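You operate a simulated robot arm through the tools that you are given. There is no shell and no other tool. Be economical: measure what you need, move in short steps, check, and stop when the job is done.

You run a simulated robot arm. Do the job below in one go: nothing can be reset, and whatever is moved stays where it is left.

## Task
Take the grey round spacer and put it on top of the purple tag block.

It is judged by the outcome, as a careful person would: the job done as asked, and still so three seconds after it is handed in. It fails if anything else is knocked over, pushed out of place, dropped, spilled or broken.

## Robot
A 7-joint arm with a two-finger parallel gripper, fixed in place. Base frame: the origin is at the foot of the arm, x ahead of it, y to its left, z up; the work surface is at about z = 0. Lengths are in m, angles in degrees, forces in N, time in s.
With the tool pointing down near the work surface it reaches from about 0.24 to 0.62 m from the base axis. Its first joint turns from -66.0 to 66.0 degrees. Payload 2.6 kg.
The tool frame sits at the grasp point between the pads (the TCP): z along the fingers, y along the line on which they close. The tips reach 0.03 m beyond it. Largest opening 0.094 m; finger width 0.028, thickness 0.01; the body of the gripper, 0.05 by 0.096 m, starts 0.055 m behind the TCP.
Orientation is that of the tool frame in the base frame, as a unit quaternion [w, x, y, z]. With the fingers straight down and closing along the base's y, the tool's x points along the base's -x, its y along +y and its z along -z.

## Interface
- The arm moves only by the tool jog_arm. Its argument "plan" is one flat list of numbers, 7 for each row, row after row: the shift along the tool's x, y, z in cm, then the turn, a rotation vector about the tool's x, y, z in degrees, then the finger opening in cm, from 0 to 9.4. In form: [dx, dy, dz, wx, wy, wz, jaw, dx, dy, dz, wx, wy, wz, jaw, ...]. A call has 1 to 8 rows; each row shifts and turns the commanded pose from where the row before left it, along the tool's axes as they then stand. Each row takes 0.2 s and may step no farther than 0.05 m and 8.6 degrees from the row before; otherwise, or with a gripper value out of range, the whole call is refused. A pose out of reach is approached as far as the arm can. The call stops where the force on the tool passes 40 N (or 10 N more than at its start, if that is more) or the arm is blocked; 0.2 s more then pass. Each finger travels about 0.072 m/s and halts on what it meets, pressing with about 21 N; the grip force reading is that of the motor and also rises with nothing between the fingers. The clock runs only during rows and for 0.2 s after the last one: add rows that do not move to give the fingers time. It gives the time, the measured TCP pose, the force on the tool (base axes), the opening and the grip force at its end, in the units of the frame above (readings bear some noise), and new pictures: "views" is both (left out), scene, wrist or none.
- Cameras (640 x 400 px; columns grow to the right, rows downward): "scene" is fixed at [0.0211, 0.4201, 0.5741]; the picture's right is [-0.89, -0.45, 0.00], its down [-0.22, 0.43, -0.88] and it looks along [0.39, -0.78, -0.48] (base axes); focal length 314 px, centre (320, 200). "wrist" rides on the gripper at [0.076, 0.014, -0.102] in the tool frame; the picture's right is [-0.18, 0.98, 0.00], its down [-0.75, -0.14, -0.64] and it looks along [-0.63, -0.12, 0.77] (tool axes); focal length 243 px, centre (320, 200). There is no depth. A picture from a camera that has moved, and an enlarged one, comes with that camera's place and axes in the base frame and with its lens.
- enlarge(camera, box): a new picture of the part [left, top, right, bottom] of that camera's present view, enlarged. No time passes.
- finish_job(): hands the job in; it is judged then, once.

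Work in short steps. Places have to be worked out from the pictures, the camera data and where the tool is seen: move nearer, look again, correct. Check each grasp and each placing, and mend what went wrong. You have 90 turns and 170 pictures in all, those below and enlarged ones among them. Open the gripper and draw the arm clear of the work before you hand the job in, unless the task says otherwise; then end with one line.

The tools are called after "Request:" by a JSON object that holds its "op" and its "data". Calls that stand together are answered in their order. jog_arm: Moves the arm, as the interface text tells. Its arguments: {"type":"object","properties":{"plan":{"type":"array","items":{"type":"number"}},"views":{"type":"string","enum":["both","scene","wrist","none"]}},"required":["plan"]} The other tools are called the same way: enlarge (camera, box) takes an enlarged picture of a part of a camera's view; finish_job () hands the job in.

At the start:

```text
t: 0.0
position: [0.4458, -0.0525, 0.209]
orientation: [0.0, 0.0, 1.0, 0.0]
wrist_force: [0.5, 1.0, 0.0]
finger_gap: 0.094
finger_force: 0.0
```

scene: 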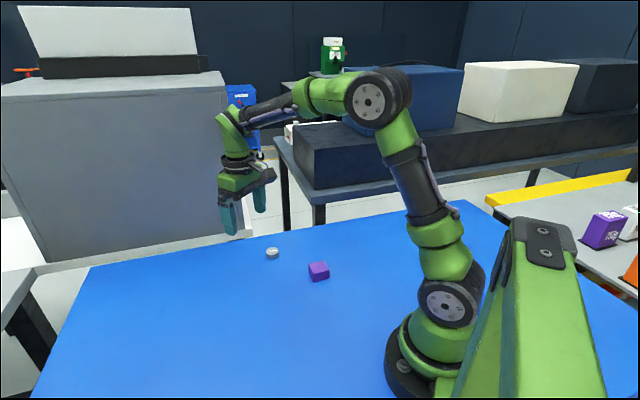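
wrist: 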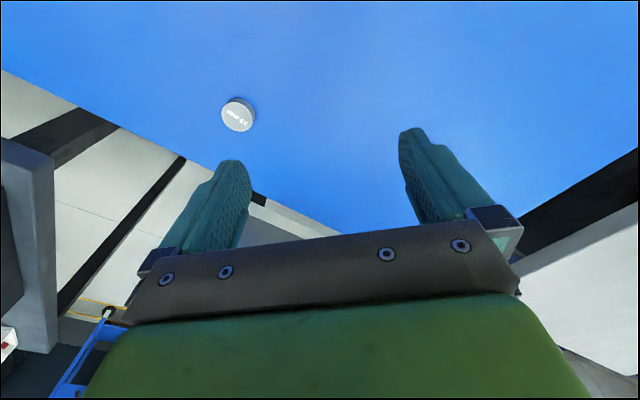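

The scene view puts the spacer near (0.46, -0.155) and the purple block near (0.30, -0.14). I'll enlarge both for size and height.

Request:
{"op": "enlarge", "data": {"camera": "scene", "box": [250, 230, 346, 290]}}

Request:
{"op": "enlarge", "data": {"camera": "wrist", "box": [190, 80, 286, 140]}}

```text
6.67 times, centred on (298, 260) of scene
camera zoom: at [0.0211, 0.4201, 0.5741], right [-0.89, -0.45, 0.0], down [-0.22, 0.43, -0.88], along [0.39, -0.78, -0.48], focal length 2094 px, centre (467, -200)
```

zoom: 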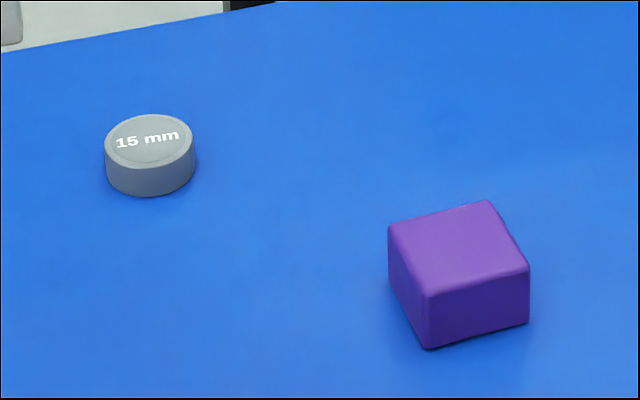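

```text
6.67 times, centred on (238, 110) of wrist
camera zoom: at [0.3698, -0.0369, 0.31], right [0.18, 0.98, 0.0], down [0.75, -0.14, 0.64], along [0.63, -0.12, -0.77], focal length 1618 px, centre (867, 800)
```

zoom: 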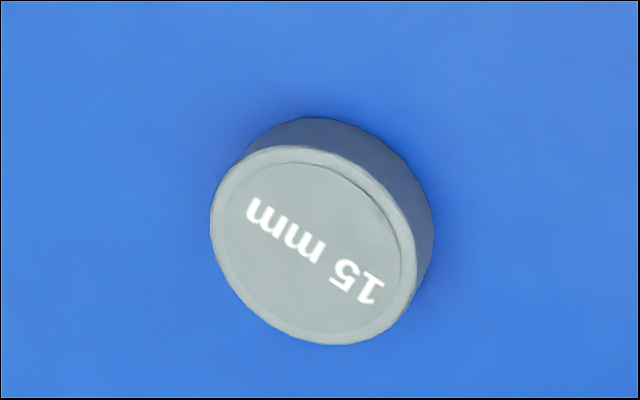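

The spacer is about 38 mm across and 15 mm tall, centred at (0.461, -0.157). The block is about 40 mm square and 25 mm tall, with its top centred at (0.305, -0.144). I'll move above the spacer at z of about 0.10.

Request:
{"op": "jog_arm", "data": {"plan": [-0.39, -2.61, 2.7, 0, 0, 0, 9.4, -0.39, -2.61, 2.7, 0, 0, 0, 9.4, -0.39, -2.61, 2.7, 0, 0, 0, 9.4, -0.39, -2.61, 2.7, 0, 0, 0, 9.4, 0, 0, 0, 0, 0, 0, 9.4]}}

```text
t: 1.2
position: [0.4607, -0.1566, 0.1007]
orientation: [0.0, 0.0, 1.0, -0.001]
wrist_force: [-0.1, -0.4, -1.0]
finger_gap: 0.094
finger_force: 0.1
camera wrist: at [0.3847, -0.1416, 0.2017], right [0.18, 0.98, 0.0], down [0.75, -0.14, 0.64], along [0.63, -0.12, -0.77], focal length 243 px, centre (320, 200)
```

scene: 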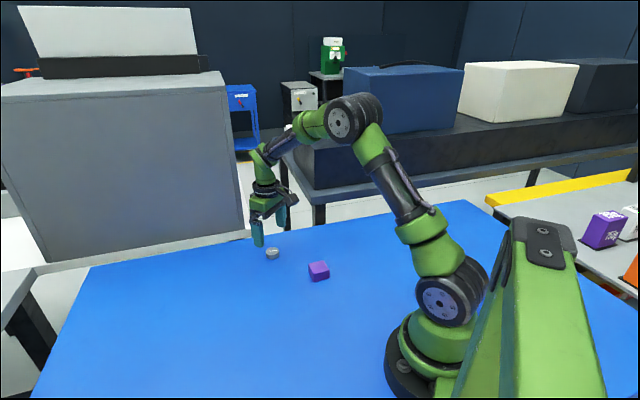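
wrist: 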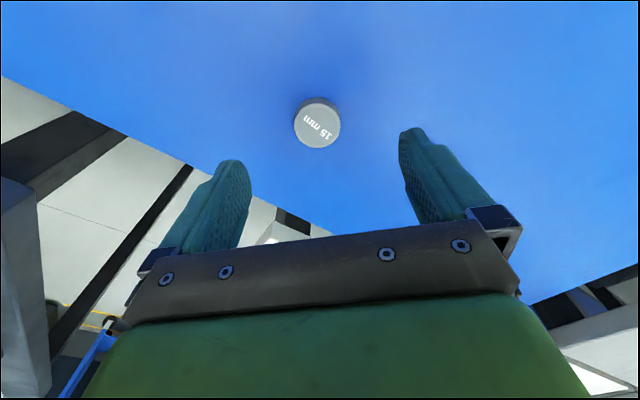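

The wrist view now puts the spacer at (0.463, -0.159). I'll correct by 2 mm and descend to z of about 0.035.

Request:
{"op": "jog_arm", "data": {"plan": [-0.2, -0.2, 2.5, 0, 0, 0, 9.4, 0, 0, 2.4, 0, 0, 0, 9.4, 0, 0, 1.1, 0, 0, 0, 9.4, 0, 0, 0.6, 0, 0, 0, 9.4, 0, 0, 0, 0, 0, 0, 9.4]}}

```text
t: 2.4
position: [0.4647, -0.1578, 0.0334]
orientation: [0.0, 0.001, 1.0, 0.001]
wrist_force: [-0.4, -0.5, 0.0]
finger_gap: 0.094
finger_force: 0.1
camera wrist: at [0.3874, -0.1431, 0.136], right [0.18, 0.98, 0.0], down [0.75, -0.14, 0.64], along [0.63, -0.12, -0.77], focal length 243 px, centre (320, 200)
```

scene: 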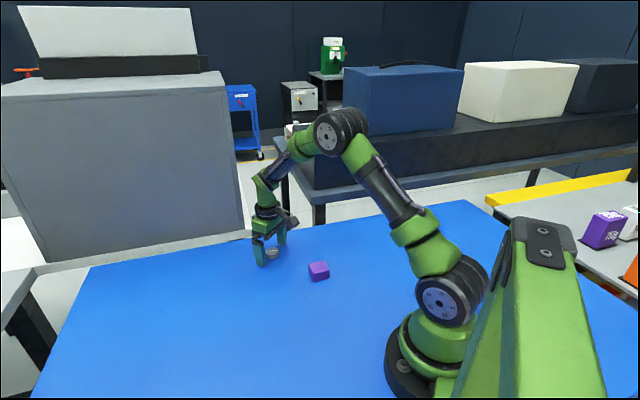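
wrist: 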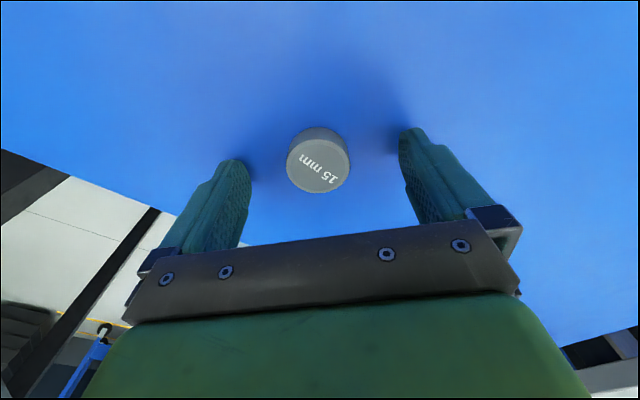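

The spacer is centred between the fingertips, so I'll close on it.

Request:
{"op": "jog_arm", "data": {"plan": [0.2, 0, 0, 0, 0, 0, 7, 0, 0, 0, 0, 0, 0, 5, 0, 0, 0, 0, 0, 0, 3, 0, 0, 0, 0, 0, 0, 3, 0, 0, 0, 0, 0, 0, 3], "views": "wrist"}}

```text
t: 3.6
position: [0.4622, -0.1582, 0.034]
orientation: [0.0, -0.001, 1.0, 0.001]
wrist_force: [-0.4, -0.2, 0.5]
finger_gap: 0.0356
finger_force: 20.9
camera wrist: at [0.3853, -0.1432, 0.1365], right [0.18, 0.98, 0.0], down [0.75, -0.14, 0.64], along [0.63, -0.12, -0.77], focal length 243 px, centre (320, 200)
```

wrist: 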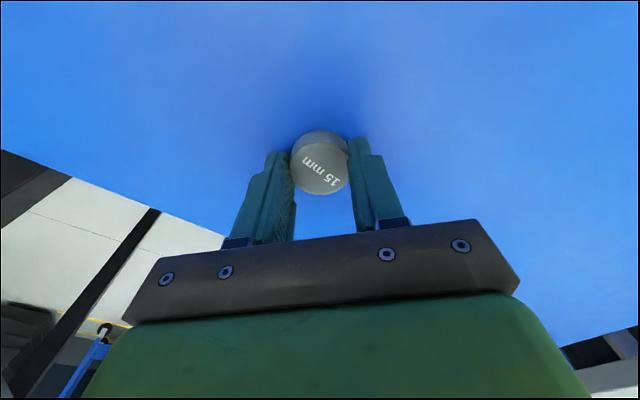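

The grip is firm at 36 mm. I'll lift 9 cm and carry the spacer towards the block, staying high.

Request:
{"op": "jog_arm", "data": {"plan": [0, 0, -2, 0, 0, 0, 3, 0, 0, -3.5, 0, 0, 0, 3, 0, 0, -3.5, 0, 0, 0, 3, 2.5, 0.3, 0, 0, 0, 0, 3, 3.5, 0.3, 0, 0, 0, 0, 3, 3.5, 0.3, 0, 0, 0, 0, 3, 2.5, 0.3, 0, 0, 0, 0, 3, 0, 0, 0, 0, 0, 0, 3]}}

```text
t: 5.4
position: [0.341, -0.1456, 0.1231]
orientation: [0.0, 0.0, 1.0, -0.001]
wrist_force: [0.5, 0.1, 0.0]
finger_gap: 0.0351
finger_force: 21.0
camera wrist: at [0.2648, -0.1312, 0.2256], right [0.18, 0.98, 0.0], down [0.75, -0.14, 0.64], along [0.63, -0.12, -0.77], focal length 243 px, centre (320, 200)
```

scene: 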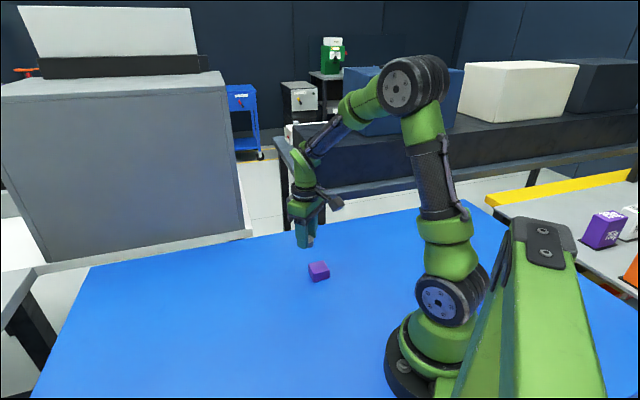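
wrist: 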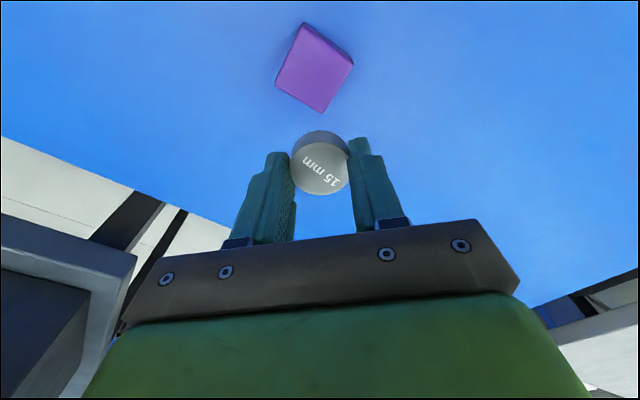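

Request:
{"op": "enlarge", "data": {"camera": "wrist", "box": [240, 10, 400, 110]}}

```text
4.00 times, centred on (320, 60) of wrist
camera zoom: at [0.2648, -0.1312, 0.2256], right [0.18, 0.98, 0.0], down [0.75, -0.14, 0.64], along [0.63, -0.12, -0.77], focal length 970 px, centre (320, 760)
```

zoom: 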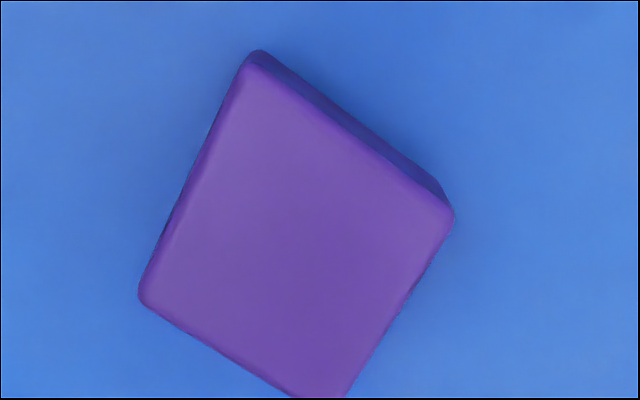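

From the wrist view the block's top centre is at (0.305, -0.144), which agrees with the scene estimate. I'll move directly above it and descend to just over the top.

Request:
{"op": "jog_arm", "data": {"plan": [1.8, 0.1, 0, 0, 0, 0, 3, 1.7, 0.05, 0, 0, 0, 0, 3, 0, 0, 2, 0, 0, 0, 3, 0, 0, 2, 0, 0, 0, 3, 0, 0, 1, 0, 0, 0, 3, 0, 0, 0.3, 0, 0, 0, 3, 0, 0, 0, 0, 0, 0, 3]}}

Request:
{"op": "enlarge", "data": {"camera": "scene", "box": [270, 225, 366, 285]}}

```text
t: 7.0
position: [0.307, -0.1448, 0.0715]
orientation: [0.0, 0.0, 1.0, -0.001]
wrist_force: [-0.5, -0.3, -1.4]
finger_gap: 0.035
finger_force: 20.6
camera wrist: at [0.2301, -0.1297, 0.1727], right [0.18, 0.98, 0.0], down [0.75, -0.14, 0.64], along [0.63, -0.12, -0.77], focal length 243 px, centre (320, 200)
```

scene: 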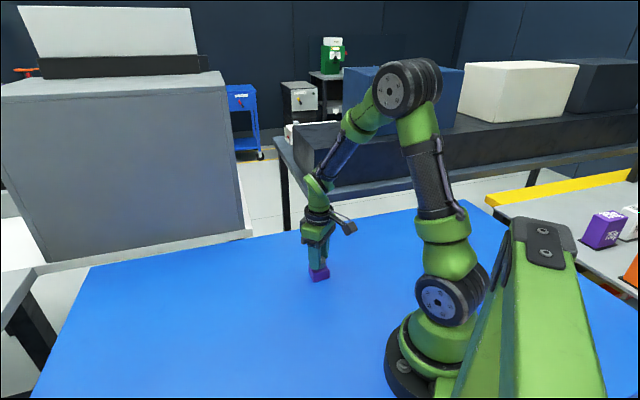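
wrist: 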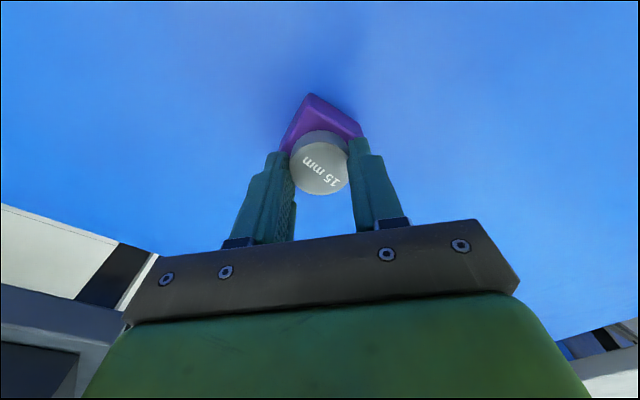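

```text
6.67 times, centred on (318, 255) of scene
camera zoom: at [0.0211, 0.4201, 0.5741], right [-0.89, -0.45, 0.0], down [-0.22, 0.43, -0.88], along [0.39, -0.78, -0.48], focal length 2094 px, centre (333, -167)
```

zoom: 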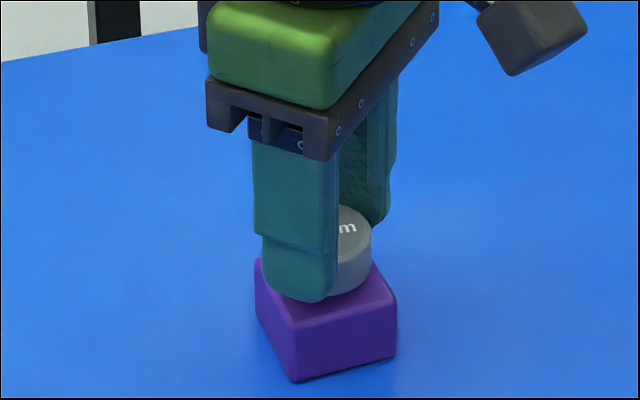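

The spacer is centred and still about 1 cm up. I'll lower it in small steps and watch the force.

Request:
{"op": "jog_arm", "data": {"plan": [0.1, 0.05, 0.4, 0, 0, 0, 3, 0, 0, 0.3, 0, 0, 0, 3, 0, 0, 0.2, 0, 0, 0, 3, 0, 0, 0, 0, 0, 0, 3], "views": "none"}}

Request:
{"op": "enlarge", "data": {"camera": "scene", "box": [286, 240, 350, 280]}}

Request:
{"op": "enlarge", "data": {"camera": "wrist", "box": [240, 90, 400, 190]}}

```text
t: 8.0
position: [0.3055, -0.1451, 0.0638]
orientation: [0.001, 0.0, 1.0, -0.001]
wrist_force: [-0.8, 1.9, 13.7]
finger_gap: 0.0349
finger_force: 20.9
```

```text
10.00 times, centred on (318, 260) of scene
camera zoom: at [0.0211, 0.4202, 0.574], right [-0.89, -0.45, 0.0], down [-0.22, 0.43, -0.88], along [0.39, -0.78, -0.48], focal length 3141 px, centre (340, -400)
```

zoom: 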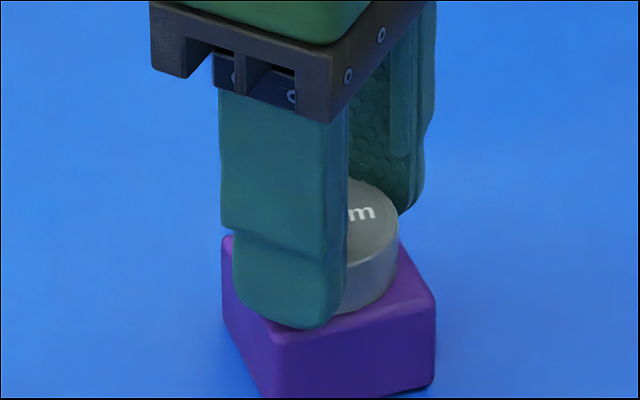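

```text
4.00 times, centred on (320, 140) of wrist
camera zoom: at [0.2298, -0.1294, 0.1643], right [0.18, 0.98, 0.0], down [0.75, -0.14, 0.64], along [0.63, -0.12, -0.76], focal length 970 px, centre (320, 440)
```

zoom: 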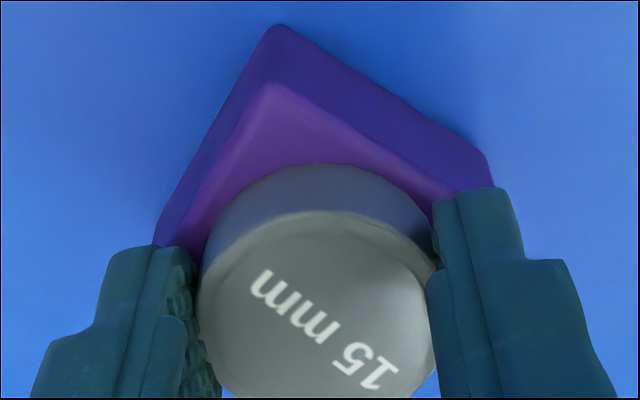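

Contact shows at 13.7 N, with the spacer sitting flat and well centred on the block. I'll ease off the pressure, open, and check before retreating.

Request:
{"op": "jog_arm", "data": {"plan": [0, 0, -0.07, 0, 0, 0, 3.3, 0, 0, 0, 0, 0, 0, 3.8, 0, 0, 0, 0, 0, 0, 4.5, 0, 0, 0, 0, 0, 0, 6, 0, 0, 0, 0, 0, 0, 6], "views": "wrist"}}

Request:
{"op": "enlarge", "data": {"camera": "scene", "box": [286, 240, 350, 280]}}

```text
t: 9.2
position: [0.306, -0.1447, 0.0637]
orientation: [0.0, 0.0, 1.0, 0.0]
wrist_force: [1.3, 0.0, -0.4]
finger_gap: 0.0602
finger_force: 0.0
camera wrist: at [0.2293, -0.1295, 0.1647], right [0.18, 0.98, 0.0], down [0.75, -0.14, 0.64], along [0.63, -0.12, -0.77], focal length 243 px, centre (320, 200)
```

wrist: 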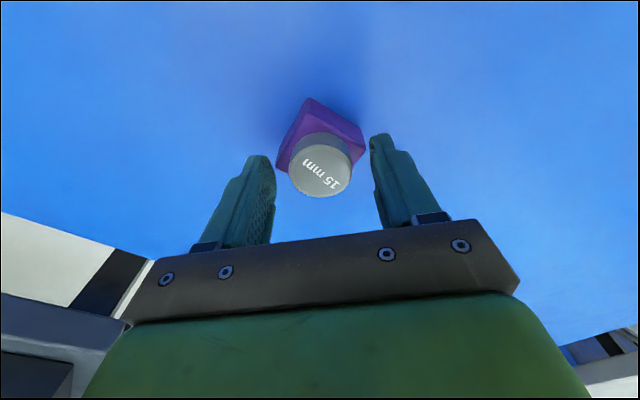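

```text
10.00 times, centred on (318, 260) of scene
camera zoom: at [0.0211, 0.4201, 0.5741], right [-0.89, -0.45, 0.0], down [-0.22, 0.43, -0.88], along [0.39, -0.78, -0.48], focal length 3141 px, centre (340, -400)
```

zoom: 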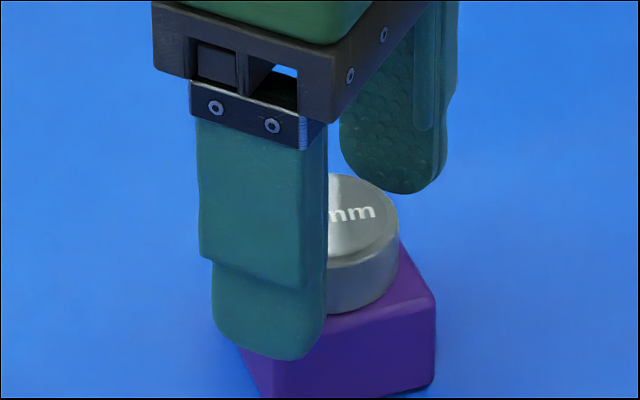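

The spacer is resting on the block and the fingers are clear of it. I'll retreat straight up.

Request:
{"op": "jog_arm", "data": {"plan": [0, 0, -1.5, 0, 0, 0, 6, 0, 0, -3, 0, 0, 0, 6, 0, 0, -4, 0, 0, 0, 6, 0, 0, -4, 0, 0, 0, 6, -3, 0, -2, 0, 0, 0, 6, 0, 0, 0, 0, 0, 0, 6]}}

Request:
{"op": "enlarge", "data": {"camera": "scene", "box": [286, 240, 350, 280]}}

```text
t: 10.6
position: [0.3359, -0.1444, 0.2082]
orientation: [-0.001, 0.0, 1.0, 0.0]
wrist_force: [-0.7, -0.1, -1.0]
finger_gap: 0.06
finger_force: 0.0
camera wrist: at [0.2594, -0.1293, 0.31], right [0.18, 0.98, 0.0], down [0.75, -0.14, 0.64], along [0.63, -0.12, -0.77], focal length 243 px, centre (320, 200)
```

scene: 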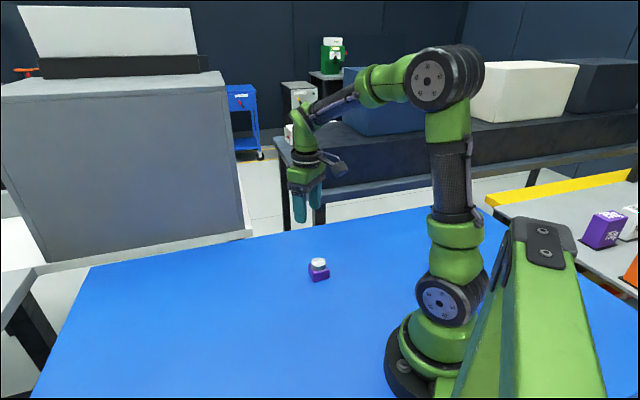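
wrist: 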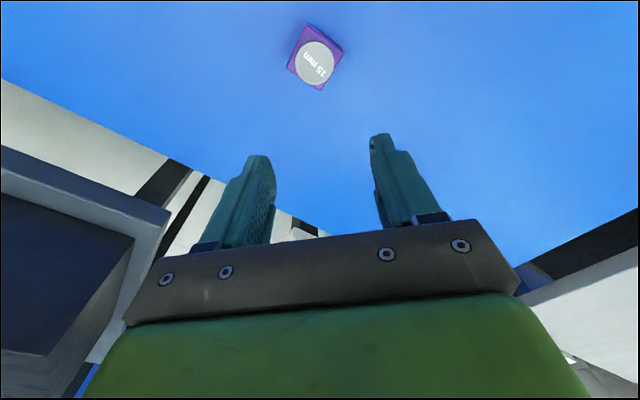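

```text
10.00 times, centred on (318, 260) of scene
camera zoom: at [0.0211, 0.4201, 0.5741], right [-0.89, -0.45, 0.0], down [-0.22, 0.43, -0.88], along [0.39, -0.78, -0.48], focal length 3141 px, centre (340, -400)
```

zoom: 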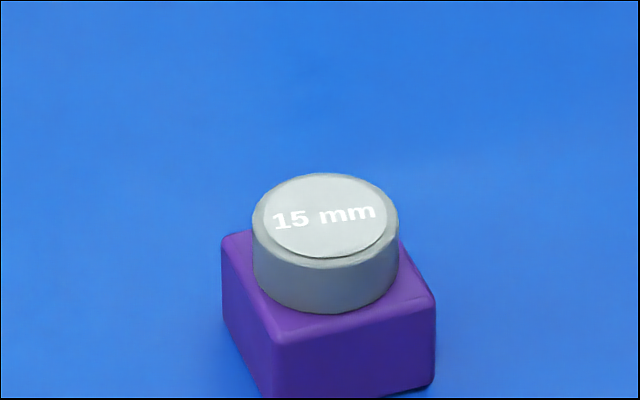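

The spacer sits flat and centred on the block, which hasn't moved, and the arm is clear. I'll hand the job in.

Request:
{"op": "finish_job", "data": {}}

```text
The job is handed in.
```

The grey spacer is on top of the purple tag block, flat and centred, with the gripper open and the arm clear.
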